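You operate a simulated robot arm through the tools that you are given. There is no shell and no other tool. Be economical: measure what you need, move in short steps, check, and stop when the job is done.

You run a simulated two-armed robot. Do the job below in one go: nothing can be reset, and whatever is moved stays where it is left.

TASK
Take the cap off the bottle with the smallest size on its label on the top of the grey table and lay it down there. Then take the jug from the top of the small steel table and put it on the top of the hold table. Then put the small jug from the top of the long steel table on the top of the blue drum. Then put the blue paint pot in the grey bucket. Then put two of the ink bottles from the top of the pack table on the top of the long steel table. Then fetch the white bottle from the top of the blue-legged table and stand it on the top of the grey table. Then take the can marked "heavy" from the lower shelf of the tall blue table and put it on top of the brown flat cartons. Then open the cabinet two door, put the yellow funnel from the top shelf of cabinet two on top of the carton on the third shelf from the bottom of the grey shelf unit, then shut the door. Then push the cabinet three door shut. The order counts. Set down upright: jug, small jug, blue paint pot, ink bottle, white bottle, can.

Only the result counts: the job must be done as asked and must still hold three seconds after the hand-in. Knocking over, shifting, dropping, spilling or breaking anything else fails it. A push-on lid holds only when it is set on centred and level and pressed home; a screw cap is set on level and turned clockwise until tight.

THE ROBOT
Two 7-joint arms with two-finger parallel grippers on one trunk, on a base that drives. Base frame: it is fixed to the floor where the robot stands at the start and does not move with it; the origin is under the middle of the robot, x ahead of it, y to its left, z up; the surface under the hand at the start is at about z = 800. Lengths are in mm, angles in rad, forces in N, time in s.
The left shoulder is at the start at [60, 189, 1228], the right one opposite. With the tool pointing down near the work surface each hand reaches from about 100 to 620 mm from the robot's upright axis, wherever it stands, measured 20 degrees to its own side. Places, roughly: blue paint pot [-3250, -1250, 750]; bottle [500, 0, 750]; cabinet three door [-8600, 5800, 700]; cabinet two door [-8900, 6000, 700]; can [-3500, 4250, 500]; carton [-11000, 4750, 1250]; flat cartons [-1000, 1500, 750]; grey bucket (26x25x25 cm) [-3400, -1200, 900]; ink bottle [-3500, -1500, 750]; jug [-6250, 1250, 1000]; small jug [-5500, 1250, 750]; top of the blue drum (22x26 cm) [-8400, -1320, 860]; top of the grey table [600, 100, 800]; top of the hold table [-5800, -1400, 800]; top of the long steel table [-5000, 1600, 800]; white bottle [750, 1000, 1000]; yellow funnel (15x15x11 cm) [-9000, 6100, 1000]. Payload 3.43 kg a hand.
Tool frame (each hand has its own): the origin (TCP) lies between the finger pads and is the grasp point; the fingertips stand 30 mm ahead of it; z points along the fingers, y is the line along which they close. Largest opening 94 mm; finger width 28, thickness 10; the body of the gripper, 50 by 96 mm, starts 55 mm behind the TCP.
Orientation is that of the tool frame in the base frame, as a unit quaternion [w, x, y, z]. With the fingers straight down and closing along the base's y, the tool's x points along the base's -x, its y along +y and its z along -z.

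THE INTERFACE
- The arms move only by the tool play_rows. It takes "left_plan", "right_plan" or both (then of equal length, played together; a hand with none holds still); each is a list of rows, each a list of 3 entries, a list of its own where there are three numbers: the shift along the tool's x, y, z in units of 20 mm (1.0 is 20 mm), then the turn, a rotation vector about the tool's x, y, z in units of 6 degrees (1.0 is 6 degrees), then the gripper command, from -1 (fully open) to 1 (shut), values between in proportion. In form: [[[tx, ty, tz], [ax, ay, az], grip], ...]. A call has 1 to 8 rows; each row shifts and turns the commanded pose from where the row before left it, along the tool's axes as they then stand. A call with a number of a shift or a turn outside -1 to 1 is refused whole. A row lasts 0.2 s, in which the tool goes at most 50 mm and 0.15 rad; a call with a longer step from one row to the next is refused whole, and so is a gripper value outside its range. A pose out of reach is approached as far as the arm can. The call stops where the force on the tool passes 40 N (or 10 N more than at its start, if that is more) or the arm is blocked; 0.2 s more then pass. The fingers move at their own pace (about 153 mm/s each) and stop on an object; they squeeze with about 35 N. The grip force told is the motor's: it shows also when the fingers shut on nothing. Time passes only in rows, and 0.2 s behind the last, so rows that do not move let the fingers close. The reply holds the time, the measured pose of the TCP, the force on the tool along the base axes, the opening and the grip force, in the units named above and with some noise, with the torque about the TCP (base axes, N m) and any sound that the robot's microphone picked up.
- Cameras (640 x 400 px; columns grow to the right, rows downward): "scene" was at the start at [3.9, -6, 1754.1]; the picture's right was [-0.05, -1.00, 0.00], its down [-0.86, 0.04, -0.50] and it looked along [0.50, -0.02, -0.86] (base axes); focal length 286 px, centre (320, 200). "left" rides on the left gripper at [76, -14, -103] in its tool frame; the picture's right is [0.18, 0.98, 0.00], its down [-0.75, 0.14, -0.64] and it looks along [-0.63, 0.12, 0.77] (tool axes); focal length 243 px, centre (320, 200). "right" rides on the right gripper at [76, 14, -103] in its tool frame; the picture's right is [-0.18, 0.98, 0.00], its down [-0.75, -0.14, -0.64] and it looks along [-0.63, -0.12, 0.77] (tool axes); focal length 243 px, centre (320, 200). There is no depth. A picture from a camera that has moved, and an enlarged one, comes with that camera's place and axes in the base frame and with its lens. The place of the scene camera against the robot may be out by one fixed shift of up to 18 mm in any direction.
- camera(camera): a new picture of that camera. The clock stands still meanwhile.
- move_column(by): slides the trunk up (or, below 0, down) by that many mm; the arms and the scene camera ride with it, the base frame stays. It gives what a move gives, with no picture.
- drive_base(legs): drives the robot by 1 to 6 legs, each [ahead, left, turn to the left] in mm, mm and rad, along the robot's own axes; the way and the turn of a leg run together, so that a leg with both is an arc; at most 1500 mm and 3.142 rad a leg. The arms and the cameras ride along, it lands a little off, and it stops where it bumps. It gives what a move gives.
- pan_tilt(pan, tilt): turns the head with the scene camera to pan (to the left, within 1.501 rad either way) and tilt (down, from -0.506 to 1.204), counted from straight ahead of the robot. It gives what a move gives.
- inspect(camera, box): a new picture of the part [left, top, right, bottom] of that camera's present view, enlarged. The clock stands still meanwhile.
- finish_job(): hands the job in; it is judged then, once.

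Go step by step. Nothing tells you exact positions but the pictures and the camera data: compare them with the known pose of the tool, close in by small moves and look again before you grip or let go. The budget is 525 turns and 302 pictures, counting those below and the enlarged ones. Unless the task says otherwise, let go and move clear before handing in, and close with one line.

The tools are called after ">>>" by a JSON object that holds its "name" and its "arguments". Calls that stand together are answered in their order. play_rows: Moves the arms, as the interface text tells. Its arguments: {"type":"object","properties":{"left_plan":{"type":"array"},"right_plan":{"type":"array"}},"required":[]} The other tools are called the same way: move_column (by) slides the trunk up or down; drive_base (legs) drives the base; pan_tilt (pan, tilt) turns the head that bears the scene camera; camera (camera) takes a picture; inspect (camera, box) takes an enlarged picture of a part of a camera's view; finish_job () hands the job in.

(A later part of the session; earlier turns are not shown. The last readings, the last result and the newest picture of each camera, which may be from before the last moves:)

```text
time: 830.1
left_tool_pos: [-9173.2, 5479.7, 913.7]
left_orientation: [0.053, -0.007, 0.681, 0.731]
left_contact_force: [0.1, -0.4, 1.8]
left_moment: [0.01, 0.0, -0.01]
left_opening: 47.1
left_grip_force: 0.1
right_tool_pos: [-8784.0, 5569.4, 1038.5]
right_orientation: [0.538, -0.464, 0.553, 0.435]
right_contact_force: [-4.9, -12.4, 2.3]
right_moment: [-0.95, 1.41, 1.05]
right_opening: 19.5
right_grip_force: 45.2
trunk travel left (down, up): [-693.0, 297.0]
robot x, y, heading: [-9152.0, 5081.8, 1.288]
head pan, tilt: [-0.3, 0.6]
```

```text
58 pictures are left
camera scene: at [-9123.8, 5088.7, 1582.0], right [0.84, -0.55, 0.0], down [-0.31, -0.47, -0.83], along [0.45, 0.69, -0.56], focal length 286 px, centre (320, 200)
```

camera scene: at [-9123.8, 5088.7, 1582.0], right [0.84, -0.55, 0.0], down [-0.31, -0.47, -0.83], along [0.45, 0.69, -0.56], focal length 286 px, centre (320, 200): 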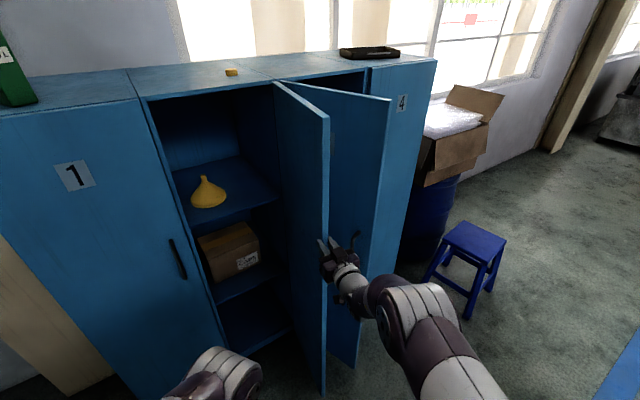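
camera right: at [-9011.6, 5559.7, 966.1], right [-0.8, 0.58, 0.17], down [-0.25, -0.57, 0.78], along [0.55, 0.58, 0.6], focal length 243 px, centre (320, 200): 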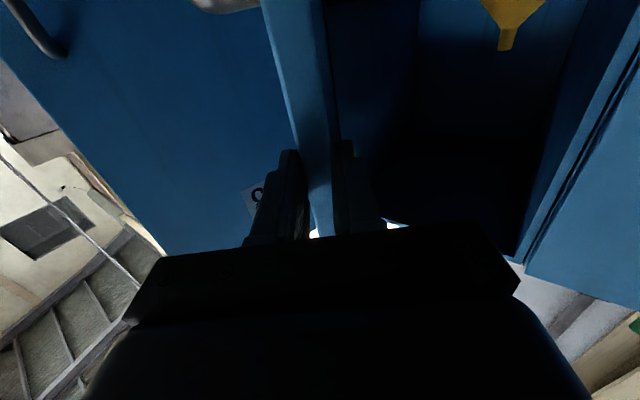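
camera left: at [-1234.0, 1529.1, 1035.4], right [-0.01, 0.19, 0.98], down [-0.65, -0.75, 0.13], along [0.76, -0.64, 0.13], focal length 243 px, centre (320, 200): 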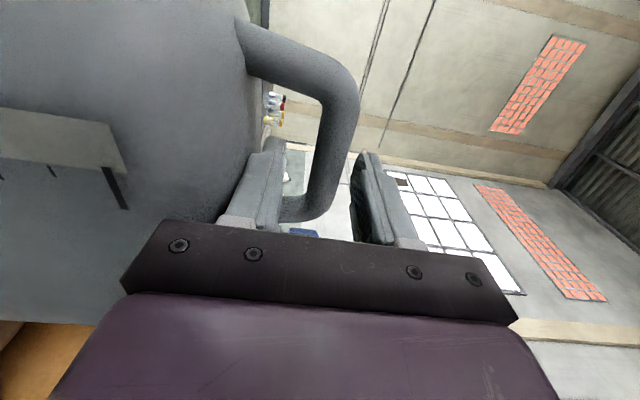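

>>> {"name": "play_rows", "arguments": {"right_plan": [[[0, 0, 0], [0, 0, 0], 0], [[0, 0, 0], [0, 0, 0], -0.3], [[0, 0, 0], [0, 0, 0], -0.3]]}}

>>> {"name": "drive_base", "arguments": {"legs": [[-58, 0, 0]]}}

>>> {"name": "drive_base", "arguments": {"legs": [[0, 200, 0], [0, 0, 0.28]]}}

>>> {"name": "camera", "arguments": {"camera": "scene"}}

>>> {"name": "camera", "arguments": {"camera": "right"}}

```text
time: 830.9
left_tool_pos: [-9174.9, 5481.4, 911.7]
left_orientation: [0.053, -0.007, 0.681, 0.73]
left_contact_force: [-0.4, -0.1, 0.0]
left_moment: [-0.02, 0.0, 0.0]
left_opening: 46.7
left_grip_force: 0.0
right_tool_pos: [-8783.9, 5571.2, 1037.5]
right_orientation: [0.538, -0.464, 0.554, 0.434]
right_contact_force: [-1.1, 0.4, 0.5]
right_moment: [0.0, -0.01, 0.0]
right_opening: 61.4
right_grip_force: 0.1
trunk travel left (down, up): [-693.0, 297.0]
robot x, y, heading: [-9152.1, 5077.6, 1.282]
head pan, tilt: [-0.3, 0.6]
```

```text
time: 831.9
left_tool_pos: [-9190.4, 5425.5, 912.7]
left_orientation: [0.053, -0.007, 0.68, 0.731]
left_contact_force: [0.3, 0.3, -0.4]
left_moment: [-0.01, -0.01, -0.02]
left_opening: 46.9
left_grip_force: 0.0
right_tool_pos: [-8799.3, 5515.5, 1036.7]
right_orientation: [0.538, -0.464, 0.553, 0.435]
right_contact_force: [-0.1, -1.1, 0.6]
right_moment: [-0.03, -0.01, 0.03]
right_opening: 61.1
right_grip_force: 0.1
trunk travel left (down, up): [-693.0, 297.0]
robot x, y, heading: [-9167.1, 5023.1, 1.282]
head pan, tilt: [-0.3, 0.6]
```

```text
time: 834.4
left_tool_pos: [-9492.7, 5459.4, 911.6]
left_orientation: [-0.05, -0.103, 0.674, 0.729]
left_contact_force: [-0.2, 0.0, 0.2]
left_moment: [0.0, -0.03, 0.01]
left_opening: 46.9
left_grip_force: 0.0
right_tool_pos: [-9142.4, 5655.0, 1036.2]
right_orientation: [-0.471, 0.538, -0.482, -0.506]
right_contact_force: [-0.7, 0.7, 0.2]
right_moment: [0.01, -0.02, -0.01]
right_opening: 61.0
right_grip_force: 0.0
trunk travel left (down, up): [-693.0, 297.0]
robot x, y, heading: [-9357.7, 5076.9, 1.569]
head pan, tilt: [-0.3, 0.6]
```

```text
57 pictures are left
camera scene: at [-9337.0, 5100.7, 1581.9], right [0.96, -0.3, 0.0], down [-0.17, -0.54, -0.83], along [0.24, 0.79, -0.56], focal length 286 px, centre (320, 200)
```

scene: 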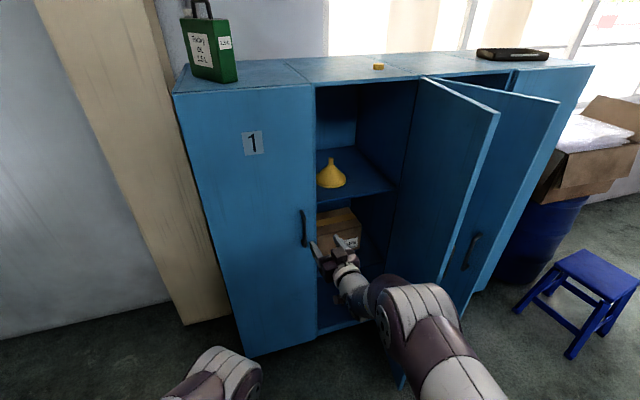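

```text
56 pictures are left
camera right: at [-9146.8, 5548.8, 965.8], right [-0.98, -0.08, 0.17], down [0.18, -0.59, 0.78], along [0.04, 0.8, 0.6], focal length 243 px, centre (320, 200)
```

right: 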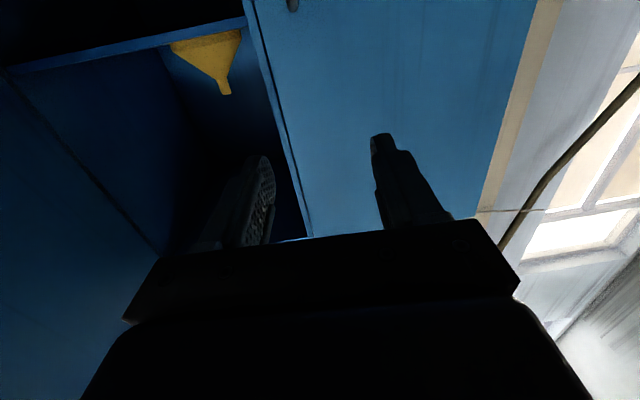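

>>> {"name": "drive_base", "arguments": {"legs": [[0, -165, 0], [330, 0, 0]]}}

>>> {"name": "camera", "arguments": {"camera": "right"}}

>>> {"name": "inspect", "arguments": {"camera": "scene", "box": [260, 60, 460, 210]}}

```text
time: 837.6
left_tool_pos: [-9330.1, 5798.4, 913.0]
left_orientation: [-0.049, -0.103, 0.674, 0.73]
left_contact_force: [0.6, 0.5, -0.6]
left_moment: [0.0, 0.02, 0.02]
left_opening: 47.2
left_grip_force: 0.0
right_tool_pos: [-8979.9, 5994.8, 1035.9]
right_orientation: [-0.471, 0.538, -0.483, -0.506]
right_contact_force: [0.4, 0.0, -0.4]
right_moment: [0.01, 0.03, -0.03]
right_opening: 61.2
right_grip_force: 0.0
trunk travel left (down, up): [-693.0, 297.0]
robot x, y, heading: [-9199.7, 5414.2, 1.578]
head pan, tilt: [-0.3, 0.6]
```

```text
55 pictures are left
camera right: at [-8983.8, 5887.4, 965.6], right [-0.98, -0.08, 0.17], down [0.18, -0.59, 0.78], along [0.04, 0.8, 0.6], focal length 243 px, centre (320, 200)
```

right: 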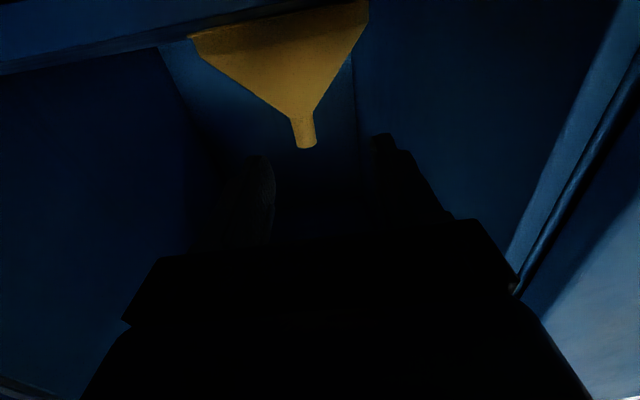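

```text
2.67 times, centred on (360, 135) of scene
camera zoom: at [-9173.8, 5439.5, 1581.9], right [0.96, -0.29, 0.0], down [-0.17, -0.54, -0.82], along [0.24, 0.79, -0.57], focal length 763 px, centre (213, 373)
```

zoom: 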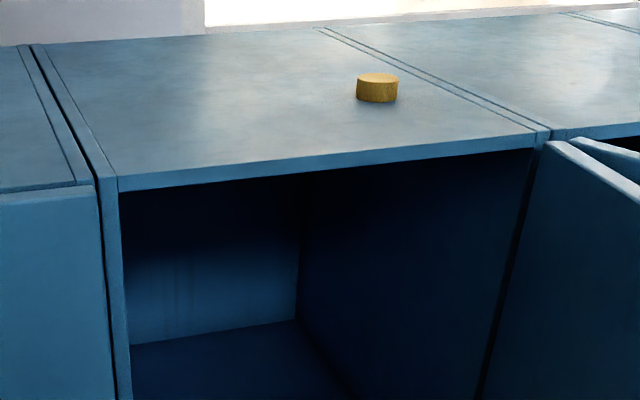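

>>> {"name": "move_column", "arguments": {"by": 8}}

>>> {"name": "drive_base", "arguments": {"legs": [[0, -9, 0], [60, 0, 0]]}}

>>> {"name": "camera", "arguments": {"camera": "right"}}

```text
time: 838.2
left_tool_pos: [-9329.9, 5799.1, 920.5]
left_orientation: [-0.051, -0.103, 0.673, 0.731]
left_contact_force: [-0.2, 0.3, 0.5]
left_moment: [0.0, 0.0, -0.02]
left_opening: 47.0
left_grip_force: 0.0
right_tool_pos: [-8980.1, 5993.8, 1044.1]
right_orientation: [-0.471, 0.538, -0.483, -0.506]
right_contact_force: [-0.5, 0.1, 0.0]
right_moment: [0.0, -0.02, -0.01]
right_opening: 61.1
right_grip_force: 0.0
trunk travel left (down, up): [-701.0, 289.0]
robot x, y, heading: [-9197.2, 5417.5, 1.576]
head pan, tilt: [-0.3, 0.6]
```

```text
time: 839.5
left_tool_pos: [-9321.2, 5858.6, 919.6]
left_orientation: [-0.05, -0.102, 0.674, 0.73]
left_contact_force: [-0.2, 0.5, -0.4]
left_moment: [0.0, 0.03, -0.02]
left_opening: 46.8
left_grip_force: 0.1
right_tool_pos: [-8971.0, 6054.4, 1043.7]
right_orientation: [-0.47, 0.538, -0.482, -0.507]
right_contact_force: [-0.2, 1.2, -1.2]
right_moment: [0.04, -0.01, 0.01]
right_opening: 61.0
right_grip_force: 0.1
trunk travel left (down, up): [-701.0, 289.0]
robot x, y, heading: [-9190.0, 5473.5, 1.571]
head pan, tilt: [-0.3, 0.6]
```

```text
53 pictures are left
camera right: at [-8974.4, 5947.3, 973.2], right [-0.98, -0.08, 0.17], down [0.18, -0.59, 0.78], along [0.04, 0.8, 0.6], focal length 243 px, centre (320, 200)
```

right: 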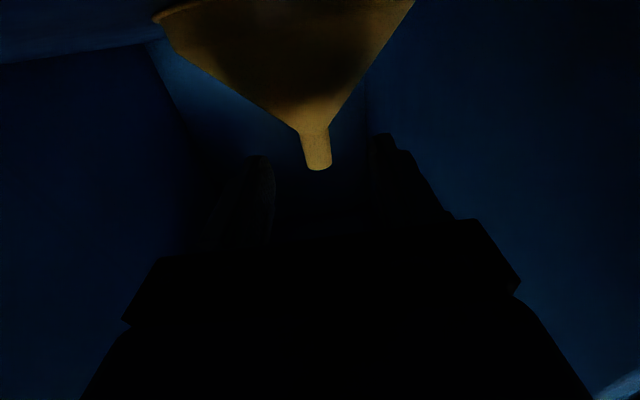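

>>> {"name": "drive_base", "arguments": {"legs": [[36, 0, 0]]}}

>>> {"name": "play_rows", "arguments": {"right_plan": [[[0, 0, 0], [0, 0, 0], 0.3], [[0, 0, 0], [0, 0, 0], 1], [[0, 0, 0], [0, 0, 0], 1]]}}

>>> {"name": "camera", "arguments": {"camera": "right"}}

```text
time: 840.5
left_tool_pos: [-9320.6, 5884.3, 921.9]
left_orientation: [-0.049, -0.103, 0.671, 0.732]
left_contact_force: [-0.2, -0.9, -0.2]
left_moment: [-0.01, -0.03, 0.01]
left_opening: 46.9
left_grip_force: 0.1
right_tool_pos: [-8969.8, 6076.8, 1047.8]
right_orientation: [-0.471, 0.537, -0.483, -0.506]
right_contact_force: [-2.8, -18.0, 16.0]
right_moment: [-3.28, 0.22, -0.38]
right_opening: 61.1
right_grip_force: 0.1
trunk travel left (down, up): [-701.0, 289.0]
robot x, y, heading: [-9187.4, 5507.2, 1.568]
head pan, tilt: [-0.3, 0.6]
stopped in leg 1: the force on the tool passed its limit at 205 N (the readings are from after the stop); the commanded pose is now the measured one
```

```text
time: 841.3
left_tool_pos: [-9320.2, 5885.8, 922.1]
left_orientation: [-0.049, -0.102, 0.671, 0.732]
left_contact_force: [0.2, -0.3, 0.1]
left_moment: [-0.03, 0.01, 0.03]
left_opening: 46.9
left_grip_force: 0.0
right_tool_pos: [-8970.2, 6076.9, 1047.8]
right_orientation: [-0.471, 0.537, -0.484, -0.505]
right_contact_force: [-2.8, -19.8, 19.9]
right_moment: [-3.54, 0.18, -0.32]
right_opening: 0.2
right_grip_force: 33.3
trunk travel left (down, up): [-701.0, 289.0]
robot x, y, heading: [-9185.5, 5507.6, 1.561]
head pan, tilt: [-0.3, 0.6]
```

```text
52 pictures are left
camera right: at [-8974.3, 5970.6, 976.1], right [-0.98, -0.08, 0.17], down [0.18, -0.59, 0.78], along [0.04, 0.8, 0.6], focal length 243 px, centre (320, 200)
```

right: 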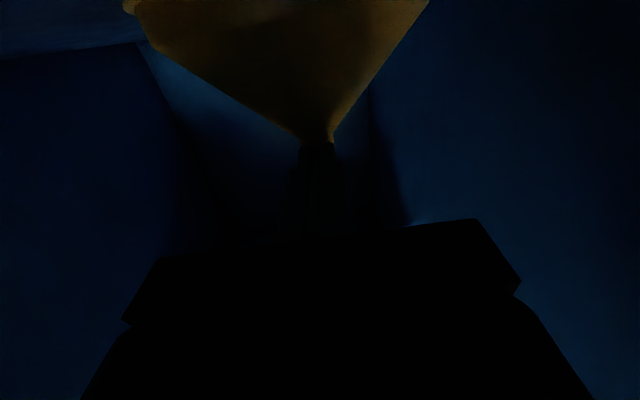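

>>> {"name": "drive_base", "arguments": {"legs": [[-60, 0, 0.005]]}}

>>> {"name": "play_rows", "arguments": {"right_plan": [[[-0.5, 0, 0], [0, 0.8, 0], 0.1], [[-0.5, 0, 0], [0, 0.8, 0], 0.1], [[0, 0, 0], [0, 0.8, 0], 0.1], [[0, 0, 0], [0, 0.8, 0], 0.1]]}}

>>> {"name": "camera", "arguments": {"camera": "right"}}

```text
time: 842.2
left_tool_pos: [-9321.5, 5826.5, 920.8]
left_orientation: [-0.051, -0.104, 0.673, 0.731]
left_contact_force: [0.1, -0.8, -0.7]
left_moment: [-0.02, -0.02, 0.01]
left_opening: 47.1
left_grip_force: 0.0
right_tool_pos: [-8971.1, 6020.2, 1043.4]
right_orientation: [-0.469, 0.538, -0.485, -0.505]
right_contact_force: [0.1, 0.4, -0.8]
right_moment: [0.0, -0.02, -0.02]
right_opening: 0.0
right_grip_force: 32.9
trunk travel left (down, up): [-701.0, 289.0]
robot x, y, heading: [-9188.3, 5450.7, 1.575]
head pan, tilt: [-0.3, 0.6]
```

```text
time: 843.2
left_tool_pos: [-9320.2, 5827.8, 920.8]
left_orientation: [-0.052, -0.103, 0.673, 0.731]
left_contact_force: [0.0, -0.1, 0.5]
left_moment: [0.0, -0.02, 0.0]
left_opening: 47.0
left_grip_force: 0.1
right_tool_pos: [-8971.4, 6022.1, 1065.3]
right_orientation: [-0.381, 0.616, -0.555, -0.409]
right_contact_force: [-0.5, -0.3, 0.4]
right_moment: [0.05, -0.03, -0.01]
right_opening: 42.3
right_grip_force: 0.0
trunk travel left (down, up): [-701.0, 289.0]
robot x, y, heading: [-9189.0, 5448.8, 1.572]
head pan, tilt: [-0.3, 0.6]
```

```text
51 pictures are left
camera right: at [-8974.4, 5898.2, 1032.8], right [-0.99, -0.02, 0.15], down [0.15, -0.3, 0.94], along [0.03, 0.95, 0.3], focal length 243 px, centre (320, 200)
```

right: 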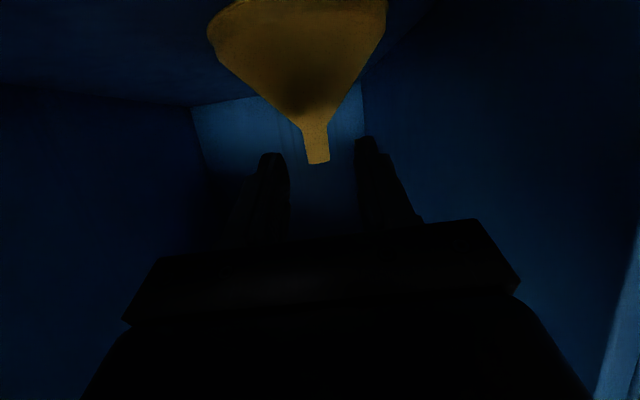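

>>> {"name": "move_column", "arguments": {"by": -16}}

>>> {"name": "drive_base", "arguments": {"legs": [[66, 0, 0]]}}

>>> {"name": "camera", "arguments": {"camera": "right"}}

```text
time: 843.9
left_tool_pos: [-9320.1, 5827.2, 904.0]
left_orientation: [-0.052, -0.104, 0.673, 0.731]
left_contact_force: [0.1, -0.2, 0.6]
left_moment: [0.0, -0.03, 0.0]
left_opening: 47.0
left_grip_force: 0.2
right_tool_pos: [-8971.8, 6022.6, 1047.5]
right_orientation: [-0.38, 0.616, -0.555, -0.409]
right_contact_force: [-0.1, 0.3, -0.6]
right_moment: [-0.01, -0.01, 0.0]
right_opening: 42.3
right_grip_force: 0.0
trunk travel left (down, up): [-685.0, 305.0]
robot x, y, heading: [-9190.8, 5444.6, 1.577]
head pan, tilt: [-0.3, 0.6]
```

```text
time: 844.9
left_tool_pos: [-9321.7, 5894.1, 904.6]
left_orientation: [-0.051, -0.102, 0.674, 0.73]
left_contact_force: [0.7, 1.4, 0.7]
left_moment: [0.04, 0.02, -0.05]
left_opening: 47.1
left_grip_force: 0.1
right_tool_pos: [-8971.3, 6089.2, 1045.7]
right_orientation: [-0.381, 0.615, -0.556, -0.409]
right_contact_force: [0.1, 0.0, 0.2]
right_moment: [-0.03, -0.02, -0.03]
right_opening: 42.4
right_grip_force: 0.1
trunk travel left (down, up): [-685.0, 305.0]
robot x, y, heading: [-9189.7, 5513.6, 1.574]
head pan, tilt: [-0.3, 0.6]
```

```text
50 pictures are left
camera right: at [-8974.4, 5965.0, 1015.8], right [-0.99, -0.02, 0.16], down [0.15, -0.3, 0.94], along [0.03, 0.95, 0.3], focal length 243 px, centre (320, 200)
```

right: 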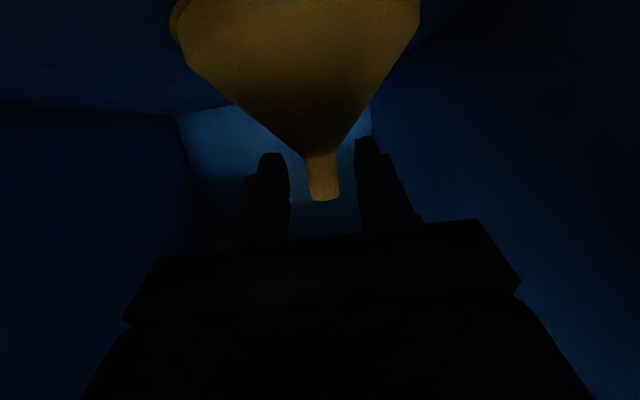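

>>> {"name": "play_rows", "arguments": {"right_plan": [[[0, 0, 0], [0, 0, 0], 0.5], [[0, 0, 0], [0, 0, 0], 1], [[0, 0, 0], [0, 0, 0], 1]]}}

>>> {"name": "move_column", "arguments": {"by": 25}}

>>> {"name": "camera", "arguments": {"camera": "right"}}

```text
time: 845.7
left_tool_pos: [-9321.1, 5892.1, 904.1]
left_orientation: [-0.051, -0.104, 0.673, 0.731]
left_contact_force: [-0.5, 1.0, -0.7]
left_moment: [0.0, 0.01, 0.03]
left_opening: 47.1
left_grip_force: 0.1
right_tool_pos: [-8972.0, 6087.6, 1047.0]
right_orientation: [-0.381, 0.615, -0.556, -0.408]
right_contact_force: [-0.5, -0.5, 0.0]
right_moment: [0.03, -0.01, 0.01]
right_opening: 0.0
right_grip_force: 33.7
trunk travel left (down, up): [-685.0, 305.0]
robot x, y, heading: [-9186.0, 5507.5, 1.569]
head pan, tilt: [-0.3, 0.6]
```

```text
time: 846.4
left_tool_pos: [-9320.6, 5891.9, 928.9]
left_orientation: [-0.051, -0.104, 0.674, 0.73]
left_contact_force: [0.2, 0.1, -0.1]
left_moment: [0.01, 0.03, -0.02]
left_opening: 46.8
left_grip_force: 0.1
right_tool_pos: [-8971.3, 6087.4, 1073.1]
right_orientation: [-0.381, 0.616, -0.556, -0.409]
right_contact_force: [-0.2, -0.4, 0.2]
right_moment: [-0.01, 0.0, 0.02]
right_opening: 0.0
right_grip_force: 33.8
trunk travel left (down, up): [-710.0, 280.0]
robot x, y, heading: [-9192.6, 5511.5, 1.569]
head pan, tilt: [-0.3, 0.6]
```

```text
49 pictures are left
camera right: at [-8974.4, 5964.1, 1041.3], right [-0.99, -0.02, 0.16], down [0.15, -0.3, 0.94], along [0.03, 0.95, 0.3], focal length 243 px, centre (320, 200)
```

right: 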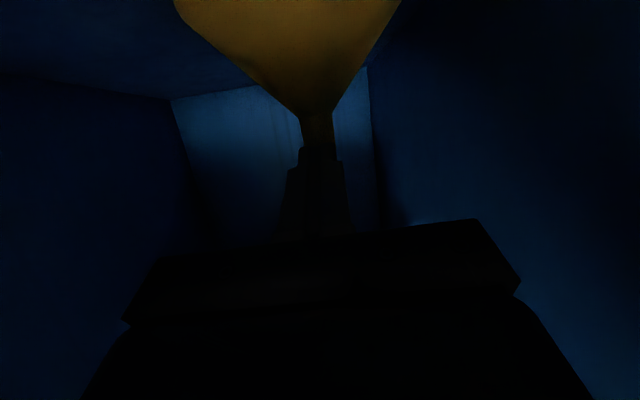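

>>> {"name": "drive_base", "arguments": {"legs": [[-20, 0, 0]]}}

>>> {"name": "play_rows", "arguments": {"left_plan": [[[0.7, 0.5, -0.7], [0, 0, 0], 0], [[0.7, 0.5, -0.7], [0, 0, 0], 0], [[0.7, 0.5, -0.7], [0, 0, 0], 0], [[0.7, 0.5, -0.7], [0, 0, 0], 0], [[0.7, 0.5, -0.7], [0, 0, 0], 0], [[0.7, 0.5, -0.7], [0, 0, 0], 0]], "right_plan": [[[0, 0, 0], [0, 0, 0], 0.1], [[0, 0, 0], [0, 0, 0], 0.1], [[0, 0, 0], [0, 0, 0], 0.1], [[0, 0, 0], [0, 0, 0], 0.1], [[0, 0, 0], [0, 0, 0], 0.1], [[0, 0, 0], [0, 0, 0], 0.1]]}}

>>> {"name": "move_column", "arguments": {"by": -20}}

```text
time: 847.2
left_tool_pos: [-9319.7, 5873.1, 928.6]
left_orientation: [-0.051, -0.102, 0.674, 0.73]
left_contact_force: [0.1, -0.6, -0.2]
left_moment: [0.0, 0.02, 0.0]
left_opening: 47.1
left_grip_force: 0.1
right_tool_pos: [-8970.9, 6069.4, 1072.2]
right_orientation: [-0.381, 0.616, -0.557, -0.407]
right_contact_force: [0.0, -0.2, -0.1]
right_moment: [0.01, 0.0, -0.04]
right_opening: 0.0
right_grip_force: 33.2
trunk travel left (down, up): [-710.0, 280.0]
robot x, y, heading: [-9189.8, 5494.1, 1.574]
head pan, tilt: [-0.3, 0.6]
```

```text
time: 847.9
left_tool_pos: [-9330.2, 5868.9, 959.1]
left_orientation: [-0.014, -0.17, 0.617, 0.769]
left_contact_force: [-0.7, -0.6, -0.9]
left_moment: [-0.01, -0.03, 0.01]
left_opening: 46.9
left_grip_force: 0.1
right_tool_pos: [-8971.7, 6069.1, 1072.6]
right_orientation: [-0.382, 0.615, -0.555, -0.409]
right_contact_force: [-0.4, -0.3, 0.2]
right_moment: [-0.02, 0.0, -0.02]
right_opening: 42.2
right_grip_force: 0.1
trunk travel left (down, up): [-710.0, 280.0]
robot x, y, heading: [-9186.2, 5492.7, 1.568]
head pan, tilt: [-0.3, 0.6]
stopped in row 3 (left hand): the arm was blocked; the commanded pose is now the measured one
```

```text
time: 848.6
left_tool_pos: [-9329.5, 5868.7, 938.5]
left_orientation: [-0.013, -0.17, 0.616, 0.769]
left_contact_force: [0.2, -0.4, -0.4]
left_moment: [-0.04, 0.01, 0.01]
left_opening: 46.8
left_grip_force: 0.0
right_tool_pos: [-8971.2, 6067.5, 1051.1]
right_orientation: [-0.382, 0.615, -0.556, -0.409]
right_contact_force: [-0.6, 0.1, -0.1]
right_moment: [-0.02, -0.01, 0.01]
right_opening: 42.3
right_grip_force: 0.0
trunk travel left (down, up): [-690.0, 300.0]
robot x, y, heading: [-9188.5, 5491.0, 1.573]
head pan, tilt: [-0.3, 0.6]
```

>>> {"name": "drive_base", "arguments": {"legs": [[-45, 0, 0], [0, -87, 0], [0, 0, 0.15]]}}

>>> {"name": "camera", "arguments": {"camera": "right"}}

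```text
time: 850.8
left_tool_pos: [-9297.8, 5800.0, 939.6]
left_orientation: [-0.071, -0.216, 0.602, 0.766]
left_contact_force: [-0.6, 0.6, -0.7]
left_moment: [-0.01, -0.02, 0.0]
left_opening: 46.9
left_grip_force: 0.0
right_tool_pos: [-8974.7, 6048.6, 1052.2]
right_orientation: [-0.349, 0.656, -0.508, -0.436]
right_contact_force: [0.3, -0.7, 0.9]
right_moment: [-0.03, 0.04, 0.0]
right_opening: 42.4
right_grip_force: 0.0
trunk travel left (down, up): [-690.0, 300.0]
robot x, y, heading: [-9101.2, 5444.6, 1.724]
head pan, tilt: [-0.3, 0.6]
```

```text
48 pictures are left
camera right: at [-8958.5, 5926.5, 1021.3], right [-0.97, -0.17, 0.16], down [0.2, -0.27, 0.94], along [-0.12, 0.95, 0.3], focal length 243 px, centre (320, 200)
```

right: 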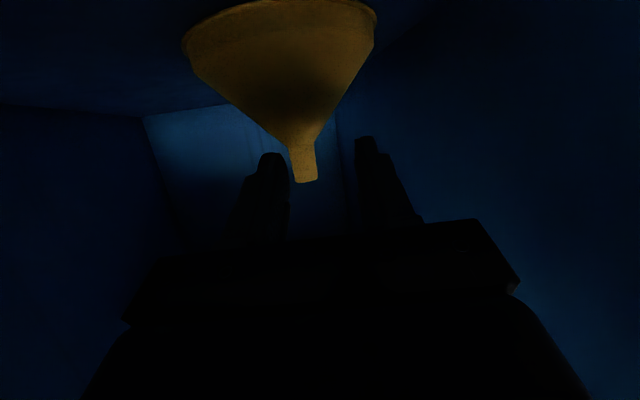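

>>> {"name": "drive_base", "arguments": {"legs": [[0, -12, 0], [70, 0, 0]]}}

>>> {"name": "camera", "arguments": {"camera": "right"}}

```text
time: 852.2
left_tool_pos: [-9297.4, 5869.5, 939.3]
left_orientation: [-0.07, -0.216, 0.603, 0.765]
left_contact_force: [0.0, 0.3, -0.5]
left_moment: [-0.01, 0.01, 0.02]
left_opening: 47.0
left_grip_force: 0.1
right_tool_pos: [-8972.0, 6120.1, 1051.6]
right_orientation: [-0.349, 0.656, -0.508, -0.436]
right_contact_force: [-0.8, 0.1, -0.8]
right_moment: [-0.01, 0.05, 0.0]
right_opening: 42.2
right_grip_force: 0.1
trunk travel left (down, up): [-690.0, 300.0]
robot x, y, heading: [-9102.1, 5515.2, 1.727]
head pan, tilt: [-0.3, 0.6]
```

```text
47 pictures are left
camera right: at [-8956.8, 5997.5, 1020.8], right [-0.97, -0.17, 0.16], down [0.2, -0.27, 0.94], along [-0.12, 0.95, 0.3], focal length 243 px, centre (320, 200)
```

right: 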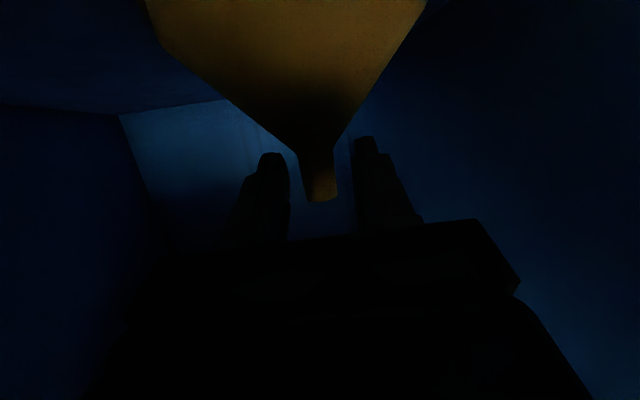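

>>> {"name": "drive_base", "arguments": {"legs": [[15, 0, 0]]}}

>>> {"name": "play_rows", "arguments": {"right_plan": [[[0, 0, 0], [0, 0, 0], 0.5], [[0, 0, 0], [0, 0, 0], 1], [[0, 0, 0], [0, 0, 0], 1]]}}

>>> {"name": "camera", "arguments": {"camera": "right"}}

```text
time: 852.9
left_tool_pos: [-9298.8, 5882.4, 939.8]
left_orientation: [-0.071, -0.216, 0.601, 0.766]
left_contact_force: [-1.4, -0.9, -0.4]
left_moment: [0.01, 0.02, -0.01]
left_opening: 47.0
left_grip_force: 0.1
right_tool_pos: [-8974.9, 6132.5, 1053.8]
right_orientation: [-0.35, 0.655, -0.508, -0.436]
right_contact_force: [-0.1, -0.5, 0.5]
right_moment: [-0.02, 0.0, -0.01]
right_opening: 42.5
right_grip_force: 0.0
trunk travel left (down, up): [-690.0, 300.0]
robot x, y, heading: [-9102.7, 5531.5, 1.721]
head pan, tilt: [-0.3, 0.6]
```

```text
time: 853.7
left_tool_pos: [-9298.8, 5883.1, 939.2]
left_orientation: [-0.07, -0.216, 0.6, 0.767]
left_contact_force: [0.0, -0.1, -0.3]
left_moment: [-0.02, -0.01, -0.01]
left_opening: 46.9
left_grip_force: 0.0
right_tool_pos: [-8974.6, 6133.1, 1055.4]
right_orientation: [-0.352, 0.653, -0.507, -0.438]
right_contact_force: [1.3, 0.4, 14.0]
right_moment: [0.47, 0.37, -0.07]
right_opening: 21.0
right_grip_force: 34.4
trunk travel left (down, up): [-690.0, 300.0]
robot x, y, heading: [-9101.7, 5533.1, 1.718]
head pan, tilt: [-0.3, 0.6]
```

```text
46 pictures are left
camera right: at [-8959.2, 6010.6, 1023.6], right [-0.97, -0.17, 0.16], down [0.2, -0.28, 0.94], along [-0.12, 0.95, 0.3], focal length 243 px, centre (320, 200)
```

right: 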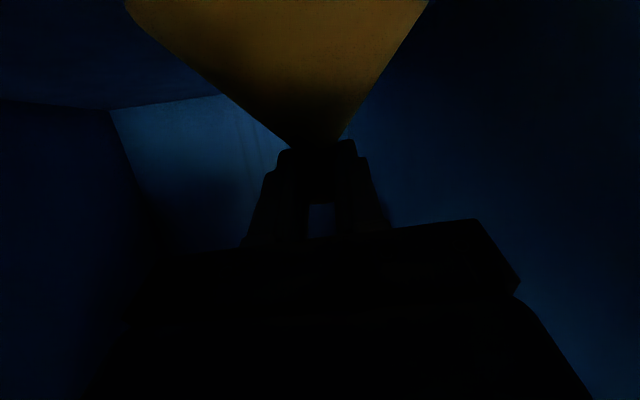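

Spout gripped (21 mm). Lift and back out.

>>> {"name": "move_column", "arguments": {"by": 30}}

>>> {"name": "camera", "arguments": {"camera": "right"}}

```text
time: 854.5
left_tool_pos: [-9298.6, 5883.7, 968.6]
left_orientation: [-0.07, -0.216, 0.601, 0.766]
left_contact_force: [-0.4, 0.2, -1.1]
left_moment: [-0.05, 0.03, 0.02]
left_opening: 46.9
left_grip_force: 0.0
right_tool_pos: [-8975.5, 6134.4, 1082.0]
right_orientation: [-0.348, 0.657, -0.508, -0.435]
right_contact_force: [-1.1, 0.6, -0.3]
right_moment: [0.03, -0.02, -0.02]
right_opening: 20.5
right_grip_force: 35.4
trunk travel left (down, up): [-720.0, 270.0]
robot x, y, heading: [-9100.2, 5527.9, 1.722]
head pan, tilt: [-0.3, 0.6]
```

```text
45 pictures are left
camera right: at [-8959.2, 6011.2, 1050.8], right [-0.97, -0.17, 0.16], down [0.2, -0.27, 0.94], along [-0.12, 0.95, 0.3], focal length 243 px, centre (320, 200)
```

right: 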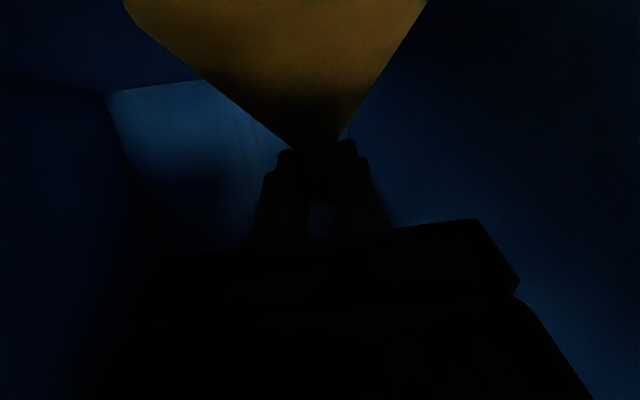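

Funnel is held. Back out of the cabinet.

>>> {"name": "drive_base", "arguments": {"legs": [[-200, 25, 0], [-130, 20, 0]]}}

>>> {"name": "camera", "arguments": {"camera": "scene"}}

```text
time: 857.0
left_tool_pos: [-9294.5, 5550.9, 968.3]
left_orientation: [-0.07, -0.216, 0.602, 0.766]
left_contact_force: [0.3, 0.0, 0.0]
left_moment: [-0.02, -0.01, -0.01]
left_opening: 46.8
left_grip_force: 0.0
right_tool_pos: [-8970.0, 5801.1, 1083.5]
right_orientation: [-0.349, 0.656, -0.508, -0.435]
right_contact_force: [0.3, 0.4, 0.7]
right_moment: [-0.02, -0.02, 0.04]
right_opening: 20.5
right_grip_force: 35.0
trunk travel left (down, up): [-720.0, 270.0]
robot x, y, heading: [-9099.4, 5197.1, 1.724]
head pan, tilt: [-0.3, 0.6]
```

```text
44 pictures are left
camera scene: at [-9078.5, 5224.6, 1608.9], right [0.99, -0.15, 0.0], down [-0.08, -0.56, -0.82], along [0.12, 0.82, -0.57], focal length 286 px, centre (320, 200)
```

scene: 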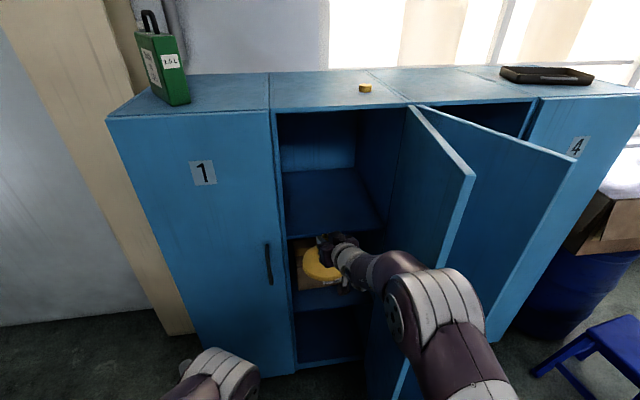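

>>> {"name": "drive_base", "arguments": {"legs": [[0, 250, 0], [60, 0, -0.15], [0, 950, 0]]}}

>>> {"name": "move_column", "arguments": {"by": 200}}

>>> {"name": "play_rows", "arguments": {"right_plan": [[[0.5, 0, -0.8], [0, 0, 0], 1], [[0.5, 0, -0.8], [0, 0, 0], 1], [[0.5, 0, -0.8], [0, 0, 0], 1], [[0.5, 0, -0.8], [0, 0, 0], 1], [[0.5, 0, -0.8], [0, 0, 0], 1], [[0.5, 0, -0.8], [0, 0, 0], 1]]}}

```text
time: 863.9
left_tool_pos: [-10427.6, 5605.2, 969.1]
left_orientation: [-0.01, -0.169, 0.616, 0.769]
left_contact_force: [0.3, -0.5, -0.4]
left_moment: [0.0, 0.02, -0.02]
left_opening: 46.9
left_grip_force: 0.1
right_tool_pos: [-10069.0, 5802.3, 1082.6]
right_orientation: [-0.383, 0.613, -0.558, -0.407]
right_contact_force: [-0.4, 0.3, -0.4]
right_moment: [0.02, 0.05, -0.01]
right_opening: 19.9
right_grip_force: 34.4
trunk travel left (down, up): [-720.0, 270.0]
robot x, y, heading: [-10287.1, 5226.4, 1.566]
head pan, tilt: [-0.3, 0.6]
```

```text
time: 866.1
left_tool_pos: [-10427.9, 5605.0, 1169.2]
left_orientation: [-0.01, -0.169, 0.617, 0.769]
left_contact_force: [0.0, -0.1, -0.8]
left_moment: [0.03, -0.01, 0.02]
left_opening: 46.8
left_grip_force: 0.1
right_tool_pos: [-10068.2, 5801.7, 1281.5]
right_orientation: [-0.383, 0.613, -0.558, -0.407]
right_contact_force: [-0.2, 0.5, -1.1]
right_moment: [-0.01, -0.01, 0.01]
right_opening: 20.0
right_grip_force: 35.4
trunk travel left (down, up): [-920.0, 70.0]
robot x, y, heading: [-10289.0, 5223.8, 1.565]
head pan, tilt: [-0.3, 0.6]
```

```text
time: 867.5
left_tool_pos: [-10427.5, 5604.6, 1169.6]
left_orientation: [-0.009, -0.169, 0.617, 0.769]
left_contact_force: [0.1, 0.7, -0.1]
left_moment: [-0.03, 0.03, 0.0]
left_opening: 46.8
left_grip_force: 0.0
right_tool_pos: [-10059.5, 5690.2, 1263.3]
right_orientation: [-0.383, 0.613, -0.559, -0.406]
right_contact_force: [0.5, 0.3, -0.9]
right_moment: [0.03, 0.02, -0.02]
right_opening: 19.6
right_grip_force: 34.9
trunk travel left (down, up): [-920.0, 70.0]
robot x, y, heading: [-10286.8, 5228.6, 1.566]
head pan, tilt: [-0.3, 0.6]
```

>>> {"name": "play_rows", "arguments": {"right_plan": [[[0.3, 0, -0.9], [0, 0, 0], 1], [[0.3, 0, -0.9], [0, 0, 0], 1], [[0.3, 0, -0.9], [0, 0, 0], 1], [[0.3, 0, -0.9], [0, 0, 0], 1], [[0.3, 0, -0.9], [0, 0, 0], 1], [[0.3, 0, -0.9], [0, 0, 0], 1]]}}

>>> {"name": "drive_base", "arguments": {"legs": [[0, 0, 1.57]]}}

>>> {"name": "pan_tilt", "arguments": {"pan": 0.3, "tilt": 0.4}}

>>> {"name": "camera", "arguments": {"camera": "scene"}}

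```text
time: 868.9
left_tool_pos: [-10428.2, 5604.8, 1168.4]
left_orientation: [-0.009, -0.168, 0.617, 0.769]
left_contact_force: [0.1, 0.2, -0.3]
left_moment: [0.01, 0.02, -0.02]
left_opening: 47.1
left_grip_force: 0.0
right_tool_pos: [-10045.1, 5631.6, 1277.4]
right_orientation: [-0.381, 0.614, -0.559, -0.406]
right_contact_force: [0.5, -0.1, -0.7]
right_moment: [0.0, 0.02, -0.02]
right_opening: 19.5
right_grip_force: 35.2
right hand out of reach, approached as far as the arm can: row 2, 3, 4, 5, 6
trunk travel left (down, up): [-920.0, 70.0]
robot x, y, heading: [-10288.1, 5225.1, 1.563]
head pan, tilt: [-0.3, 0.6]
```

```text
time: 873.1
left_tool_pos: [-10671.9, 5098.9, 1168.4]
left_orientation: [0.543, 0.55, -0.325, -0.545]
left_contact_force: [-0.6, -0.1, 0.5]
left_moment: [-0.01, 0.02, 0.02]
left_opening: 47.1
left_grip_force: 0.1
right_tool_pos: [-10688.8, 5481.6, 1277.3]
right_orientation: [0.01, 0.83, 0.027, -0.556]
right_contact_force: [0.2, -0.3, -0.8]
right_moment: [-0.05, -0.03, 0.0]
right_opening: 19.7
right_grip_force: 34.9
trunk travel left (down, up): [-920.0, 70.0]
robot x, y, heading: [-10290.1, 5224.8, 3.108]
head pan, tilt: [-0.3, 0.6]
```

```text
time: 874.1
left_tool_pos: [-10671.3, 5099.2, 1168.7]
left_orientation: [0.543, 0.55, -0.325, -0.544]
left_contact_force: [-0.4, -0.3, -0.1]
left_moment: [0.0, -0.01, -0.01]
left_opening: 47.2
left_grip_force: 0.0
right_tool_pos: [-10688.5, 5483.0, 1277.2]
right_orientation: [0.011, 0.83, 0.028, -0.556]
right_contact_force: [0.3, 0.2, -0.1]
right_moment: [0.02, -0.01, -0.01]
right_opening: 19.7
right_grip_force: 34.5
trunk travel left (down, up): [-920.0, 70.0]
robot x, y, heading: [-10289.2, 5225.3, 3.099]
head pan, tilt: [0.3, 0.4]
```

```text
43 pictures are left
camera scene: at [-10322.2, 5197.2, 1827.1], right [-0.26, 0.97, 0.0], down [0.38, 0.1, -0.92], along [-0.89, -0.24, -0.39], focal length 286 px, centre (320, 200)
```

scene: 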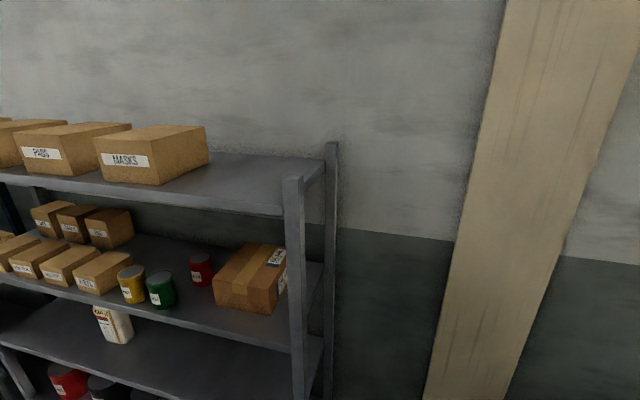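

>>> {"name": "move_column", "arguments": {"by": 65}}

>>> {"name": "play_rows", "arguments": {"right_plan": [[[-0.92, 0, -0.3], [0, 0, 0], 1], [[-0.92, 0, -0.3], [0, 0, 0], 1], [[-0.92, 0, -0.3], [0, 0, 0], 1], [[-0.92, 0, -0.3], [0, 0, 0], 1], [[-0.92, 0, -0.3], [0, 0, 0], 1]]}}

>>> {"name": "drive_base", "arguments": {"legs": [[0, 0, 0.04], [0, 680, 0]]}}

>>> {"name": "pan_tilt", "arguments": {"pan": -0.25, "tilt": 0.5}}

>>> {"name": "camera", "arguments": {"camera": "scene"}}

```text
time: 875.1
left_tool_pos: [-10671.1, 5098.6, 1233.1]
left_orientation: [0.543, 0.55, -0.325, -0.545]
left_contact_force: [-0.5, 0.7, 0.1]
left_moment: [0.0, 0.03, -0.01]
left_opening: 47.0
left_grip_force: 0.0
right_tool_pos: [-10688.6, 5481.6, 1342.9]
right_orientation: [0.011, 0.83, 0.027, -0.557]
right_contact_force: [-0.9, -0.1, -0.4]
right_moment: [0.03, 0.02, -0.05]
right_opening: 19.5
right_grip_force: 35.3
trunk travel left (down, up): [-985.0, 5.0]
robot x, y, heading: [-10292.3, 5224.8, 3.104]
head pan, tilt: [0.3, 0.4]
```

```text
time: 876.3
left_tool_pos: [-10672.3, 5098.0, 1233.1]
left_orientation: [0.544, 0.55, -0.324, -0.545]
left_contact_force: [0.1, 0.2, 1.0]
left_moment: [0.01, -0.01, 0.02]
left_opening: 46.8
left_grip_force: 0.0
right_tool_pos: [-10695.2, 5478.3, 1440.2]
right_orientation: [0.009, 0.83, 0.026, -0.556]
right_contact_force: [-0.4, 0.4, -0.5]
right_moment: [-0.03, -0.03, 0.03]
right_opening: 19.8
right_grip_force: 35.2
trunk travel left (down, up): [-985.0, 5.0]
robot x, y, heading: [-10291.2, 5227.7, 3.104]
head pan, tilt: [0.3, 0.4]
```

```text
time: 880.5
left_tool_pos: [-10666.5, 4399.8, 1234.3]
left_orientation: [0.552, 0.556, -0.316, -0.535]
left_contact_force: [0.2, -0.3, 0.5]
left_moment: [0.0, 0.0, 0.02]
left_opening: 47.0
left_grip_force: 0.1
right_tool_pos: [-10702.0, 4780.1, 1439.6]
right_orientation: [0.02, 0.83, 0.041, -0.556]
right_contact_force: [-0.5, 0.2, 0.3]
right_moment: [-0.02, -0.01, -0.01]
right_opening: 19.8
right_grip_force: 35.2
trunk travel left (down, up): [-985.0, 5.0]
robot x, y, heading: [-10290.2, 4541.2, 3.145]
head pan, tilt: [0.3, 0.4]
```

```text
time: 881.5
left_tool_pos: [-10666.4, 4395.7, 1234.2]
left_orientation: [0.552, 0.556, -0.316, -0.535]
left_contact_force: [0.5, 0.7, 0.0]
left_moment: [-0.03, 0.01, 0.01]
left_opening: 47.2
left_grip_force: 0.0
right_tool_pos: [-10704.8, 4778.4, 1439.5]
right_orientation: [0.02, 0.83, 0.042, -0.556]
right_contact_force: [0.2, 0.5, -0.2]
right_moment: [0.02, -0.04, 0.03]
right_opening: 19.8
right_grip_force: 35.6
trunk travel left (down, up): [-985.0, 5.0]
robot x, y, heading: [-10286.5, 4541.2, 3.139]
head pan, tilt: [-0.25, 0.499]
```

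```text
42 pictures are left
camera scene: at [-10319.7, 4557.8, 1883.0], right [0.25, 0.97, 0.0], down [0.46, -0.12, -0.88], along [-0.85, 0.22, -0.48], focal length 286 px, centre (320, 200)
```

scene: 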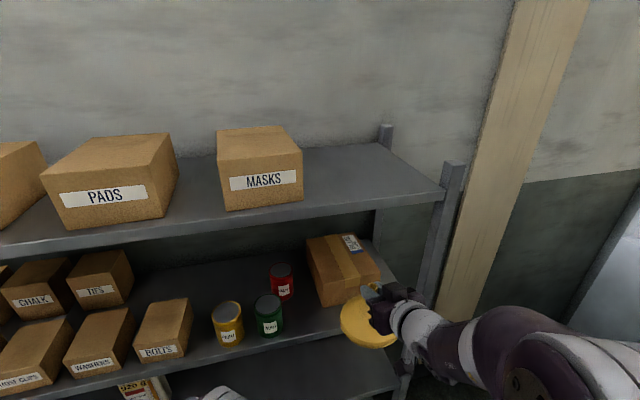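

>>> {"name": "play_rows", "arguments": {"left_plan": [[[0, 1, 0], [0, 0, 0], 0], [[0, 1, 0], [0, 0, 0], 0], [[0, 1, 0], [0, 0, 0], 0], [[0, 1, 0], [0, 0, 0], 0], [[0, 1, 0], [0, 0, 0], 0], [[0, 1, 0], [0, 0, 0], 0]], "right_plan": [[[-0.35, -0.25, 0.93], [0, 0, 0], 1], [[-0.35, -0.25, 0.93], [0, 0, 0], 1], [[-0.35, -0.25, 0.93], [0, 0, 0], 1], [[-0.35, -0.25, 0.93], [0, 0, 0], 1], [[-0.35, -0.25, 0.93], [0, 0, 0], 1], [[-0.35, -0.25, 0.93], [0, 0, 0], 1]]}}

>>> {"name": "camera", "arguments": {"camera": "scene"}}

```text
time: 882.8
left_tool_pos: [-10667.8, 4399.0, 1353.0]
left_orientation: [-0.541, -0.551, 0.25, 0.584]
left_contact_force: [0.2, 0.0, -0.1]
left_moment: [-0.02, 0.01, -0.01]
left_opening: 47.3
left_grip_force: 0.0
right_tool_pos: [-10816.0, 4795.2, 1435.9]
right_orientation: [0.02, 0.83, 0.042, -0.555]
right_contact_force: [-0.5, 0.5, -0.4]
right_moment: [-0.02, 0.0, -0.02]
right_opening: 19.9
right_grip_force: 35.1
trunk travel left (down, up): [-985.0, 5.0]
robot x, y, heading: [-10288.4, 4537.4, 3.139]
head pan, tilt: [-0.25, 0.499]
stopped in row 6 (left hand): the arm was blocked; the commanded pose is now the measured one
```

```text
41 pictures are left
camera scene: at [-10320.2, 4558.3, 1883.0], right [0.25, 0.97, 0.0], down [0.46, -0.12, -0.88], along [-0.85, 0.22, -0.48], focal length 286 px, centre (320, 200)
```

scene: 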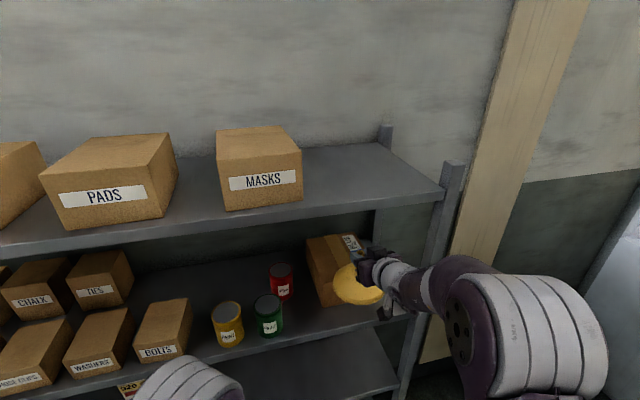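

>>> {"name": "play_rows", "arguments": {"right_plan": [[[-0.3, -0.25, 0.93], [0, 0, 0], 1], [[-0.3, -0.25, 0.93], [0, 0, 0], 1], [[-0.3, -0.2, 0.93], [0, 0, 0], 1]]}}

>>> {"name": "drive_base", "arguments": {"legs": [[100, 0, 0]]}}

>>> {"name": "camera", "arguments": {"camera": "scene"}}

>>> {"name": "camera", "arguments": {"camera": "right"}}

```text
time: 883.6
left_tool_pos: [-10669.2, 4399.7, 1352.9]
left_orientation: [-0.541, -0.55, 0.25, 0.584]
left_contact_force: [0.4, -0.2, 0.8]
left_moment: [0.01, -0.01, -0.01]
left_opening: 47.0
left_grip_force: 0.2
right_tool_pos: [-10875.8, 4803.3, 1431.9]
right_orientation: [0.02, 0.83, 0.042, -0.556]
right_contact_force: [0.8, 0.6, -0.6]
right_moment: [0.01, 0.01, 0.01]
right_opening: 19.8
right_grip_force: 34.7
trunk travel left (down, up): [-985.0, 5.0]
robot x, y, heading: [-10289.3, 4536.4, 3.14]
head pan, tilt: [-0.25, 0.499]
```

```text
time: 884.8
left_tool_pos: [-10765.4, 4399.9, 1354.6]
left_orientation: [-0.542, -0.55, 0.249, 0.584]
left_contact_force: [1.4, 0.1, 0.1]
left_moment: [-0.02, -0.01, -0.04]
left_opening: 47.0
left_grip_force: 0.1
right_tool_pos: [-10971.1, 4804.1, 1434.6]
right_orientation: [0.018, 0.829, 0.04, -0.558]
right_contact_force: [0.1, 0.1, -0.4]
right_moment: [-0.02, -0.05, 0.0]
right_opening: 19.8
right_grip_force: 35.5
trunk travel left (down, up): [-985.0, 5.0]
robot x, y, heading: [-10388.4, 4539.1, 3.139]
head pan, tilt: [-0.25, 0.499]
```

```text
40 pictures are left
camera scene: at [-10414.3, 4558.0, 1883.2], right [0.25, 0.97, 0.0], down [0.46, -0.12, -0.88], along [-0.85, 0.22, -0.48], focal length 286 px, centre (320, 200)
```

scene: 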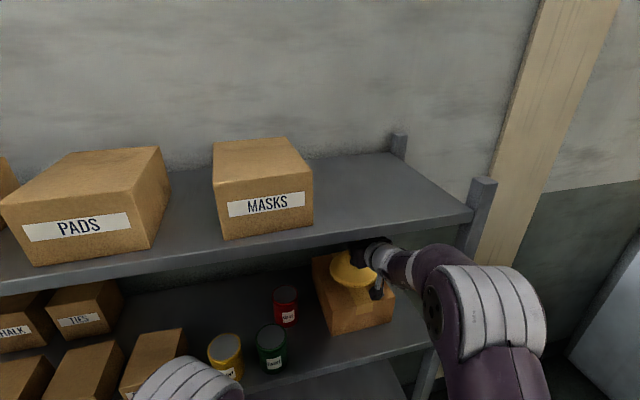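

```text
39 pictures are left
camera right: at [-10847.8, 4801.9, 1404.1], right [0.02, -0.99, 0.16], down [0.3, 0.15, 0.94], along [-0.95, 0.03, 0.3], focal length 243 px, centre (320, 200)
```

right: 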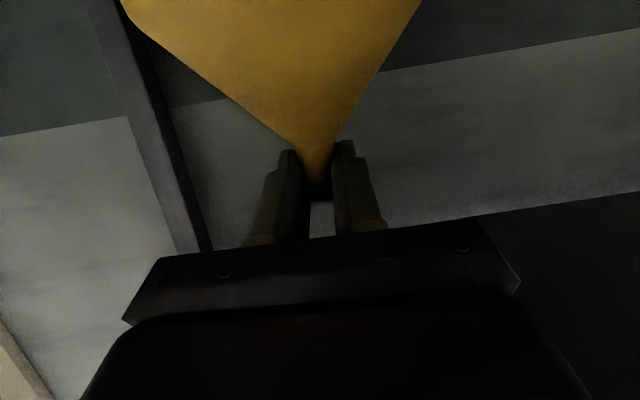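

>>> {"name": "inspect", "arguments": {"camera": "scene", "box": [290, 220, 420, 350]}}

```text
3.08 times, centred on (355, 285) of scene
camera zoom: at [-10414.3, 4558.0, 1883.2], right [0.25, 0.97, 0.0], down [0.46, -0.12, -0.88], along [-0.85, 0.22, -0.48], focal length 880 px, centre (212, -62)
```

zoom: 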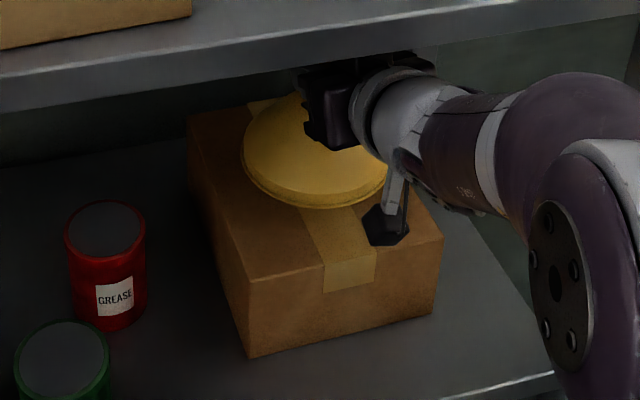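

Carton top ≈1301, centred under the funnel. Lower gently.

>>> {"name": "move_column", "arguments": {"by": -10}}

>>> {"name": "move_column", "arguments": {"by": -5}}

>>> {"name": "move_column", "arguments": {"by": -5}}

```text
time: 885.4
left_tool_pos: [-10765.8, 4400.5, 1344.2]
left_orientation: [-0.542, -0.549, 0.25, 0.585]
left_contact_force: [0.1, 0.3, -0.2]
left_moment: [-0.02, -0.04, 0.0]
left_opening: 47.1
left_grip_force: 0.0
right_tool_pos: [-10972.6, 4804.4, 1425.1]
right_orientation: [0.02, 0.829, 0.041, -0.557]
right_contact_force: [0.9, 0.7, 0.1]
right_moment: [0.0, -0.02, 0.01]
right_opening: 19.9
right_grip_force: 35.1
trunk travel left (down, up): [-975.0, 15.0]
robot x, y, heading: [-10391.0, 4536.7, 3.146]
head pan, tilt: [-0.25, 0.499]
```

```text
time: 885.9
left_tool_pos: [-10768.1, 4401.0, 1339.5]
left_orientation: [-0.542, -0.55, 0.25, 0.585]
left_contact_force: [-0.3, 0.1, -0.8]
left_moment: [0.03, 0.01, 0.01]
left_opening: 47.0
left_grip_force: 0.1
right_tool_pos: [-10974.9, 4804.7, 1417.7]
right_orientation: [0.02, 0.83, 0.041, -0.557]
right_contact_force: [0.8, -0.1, -0.5]
right_moment: [0.0, -0.02, -0.04]
right_opening: 19.7
right_grip_force: 35.4
trunk travel left (down, up): [-970.0, 20.0]
robot x, y, heading: [-10384.8, 4539.2, 3.138]
head pan, tilt: [-0.25, 0.499]
```

```text
time: 886.4
left_tool_pos: [-10768.4, 4400.4, 1333.3]
left_orientation: [-0.541, -0.551, 0.25, 0.584]
left_contact_force: [1.0, -0.1, -0.1]
left_moment: [0.01, 0.01, 0.03]
left_opening: 47.1
left_grip_force: 0.0
right_tool_pos: [-10976.5, 4805.2, 1413.1]
right_orientation: [0.02, 0.83, 0.041, -0.556]
right_contact_force: [0.4, 0.1, -0.9]
right_moment: [-0.01, 0.01, -0.01]
right_opening: 19.6
right_grip_force: 34.6
trunk travel left (down, up): [-965.0, 25.0]
robot x, y, heading: [-10389.2, 4538.6, 3.139]
head pan, tilt: [-0.25, 0.499]
```

>>> {"name": "move_column", "arguments": {"by": -5}}

>>> {"name": "move_column", "arguments": {"by": -5}}

>>> {"name": "inspect", "arguments": {"camera": "scene", "box": [290, 210, 420, 340]}}

```text
time: 887.0
left_tool_pos: [-10769.5, 4401.4, 1328.3]
left_orientation: [-0.541, -0.551, 0.251, 0.583]
left_contact_force: [-0.2, 0.1, -0.1]
left_moment: [0.01, -0.02, 0.01]
left_opening: 47.1
left_grip_force: 0.1
right_tool_pos: [-10977.5, 4804.2, 1407.2]
right_orientation: [0.018, 0.83, 0.039, -0.556]
right_contact_force: [0.2, 0.0, -0.3]
right_moment: [-0.01, 0.02, 0.01]
right_opening: 19.6
right_grip_force: 34.4
trunk travel left (down, up): [-960.0, 30.0]
robot x, y, heading: [-10386.5, 4535.6, 3.143]
head pan, tilt: [-0.25, 0.499]
```

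```text
time: 887.5
left_tool_pos: [-10769.2, 4401.0, 1324.4]
left_orientation: [-0.542, -0.55, 0.25, 0.584]
left_contact_force: [-0.4, -0.5, -0.3]
left_moment: [-0.02, 0.0, 0.02]
left_opening: 46.8
left_grip_force: 0.1
right_tool_pos: [-10976.7, 4805.2, 1402.7]
right_orientation: [0.019, 0.83, 0.041, -0.556]
right_contact_force: [0.0, -0.1, -0.6]
right_moment: [0.03, 0.03, 0.02]
right_opening: 19.8
right_grip_force: 35.0
trunk travel left (down, up): [-955.0, 35.0]
robot x, y, heading: [-10387.6, 4540.8, 3.137]
head pan, tilt: [-0.25, 0.499]
```

```text
3.08 times, centred on (355, 275) of scene
camera zoom: at [-10420.9, 4558.3, 1853.0], right [0.25, 0.97, 0.0], down [0.46, -0.12, -0.88], along [-0.85, 0.22, -0.48], focal length 880 px, centre (212, -31)
```

zoom: 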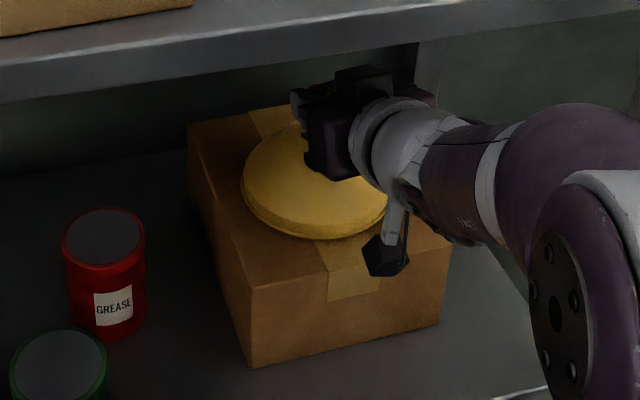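

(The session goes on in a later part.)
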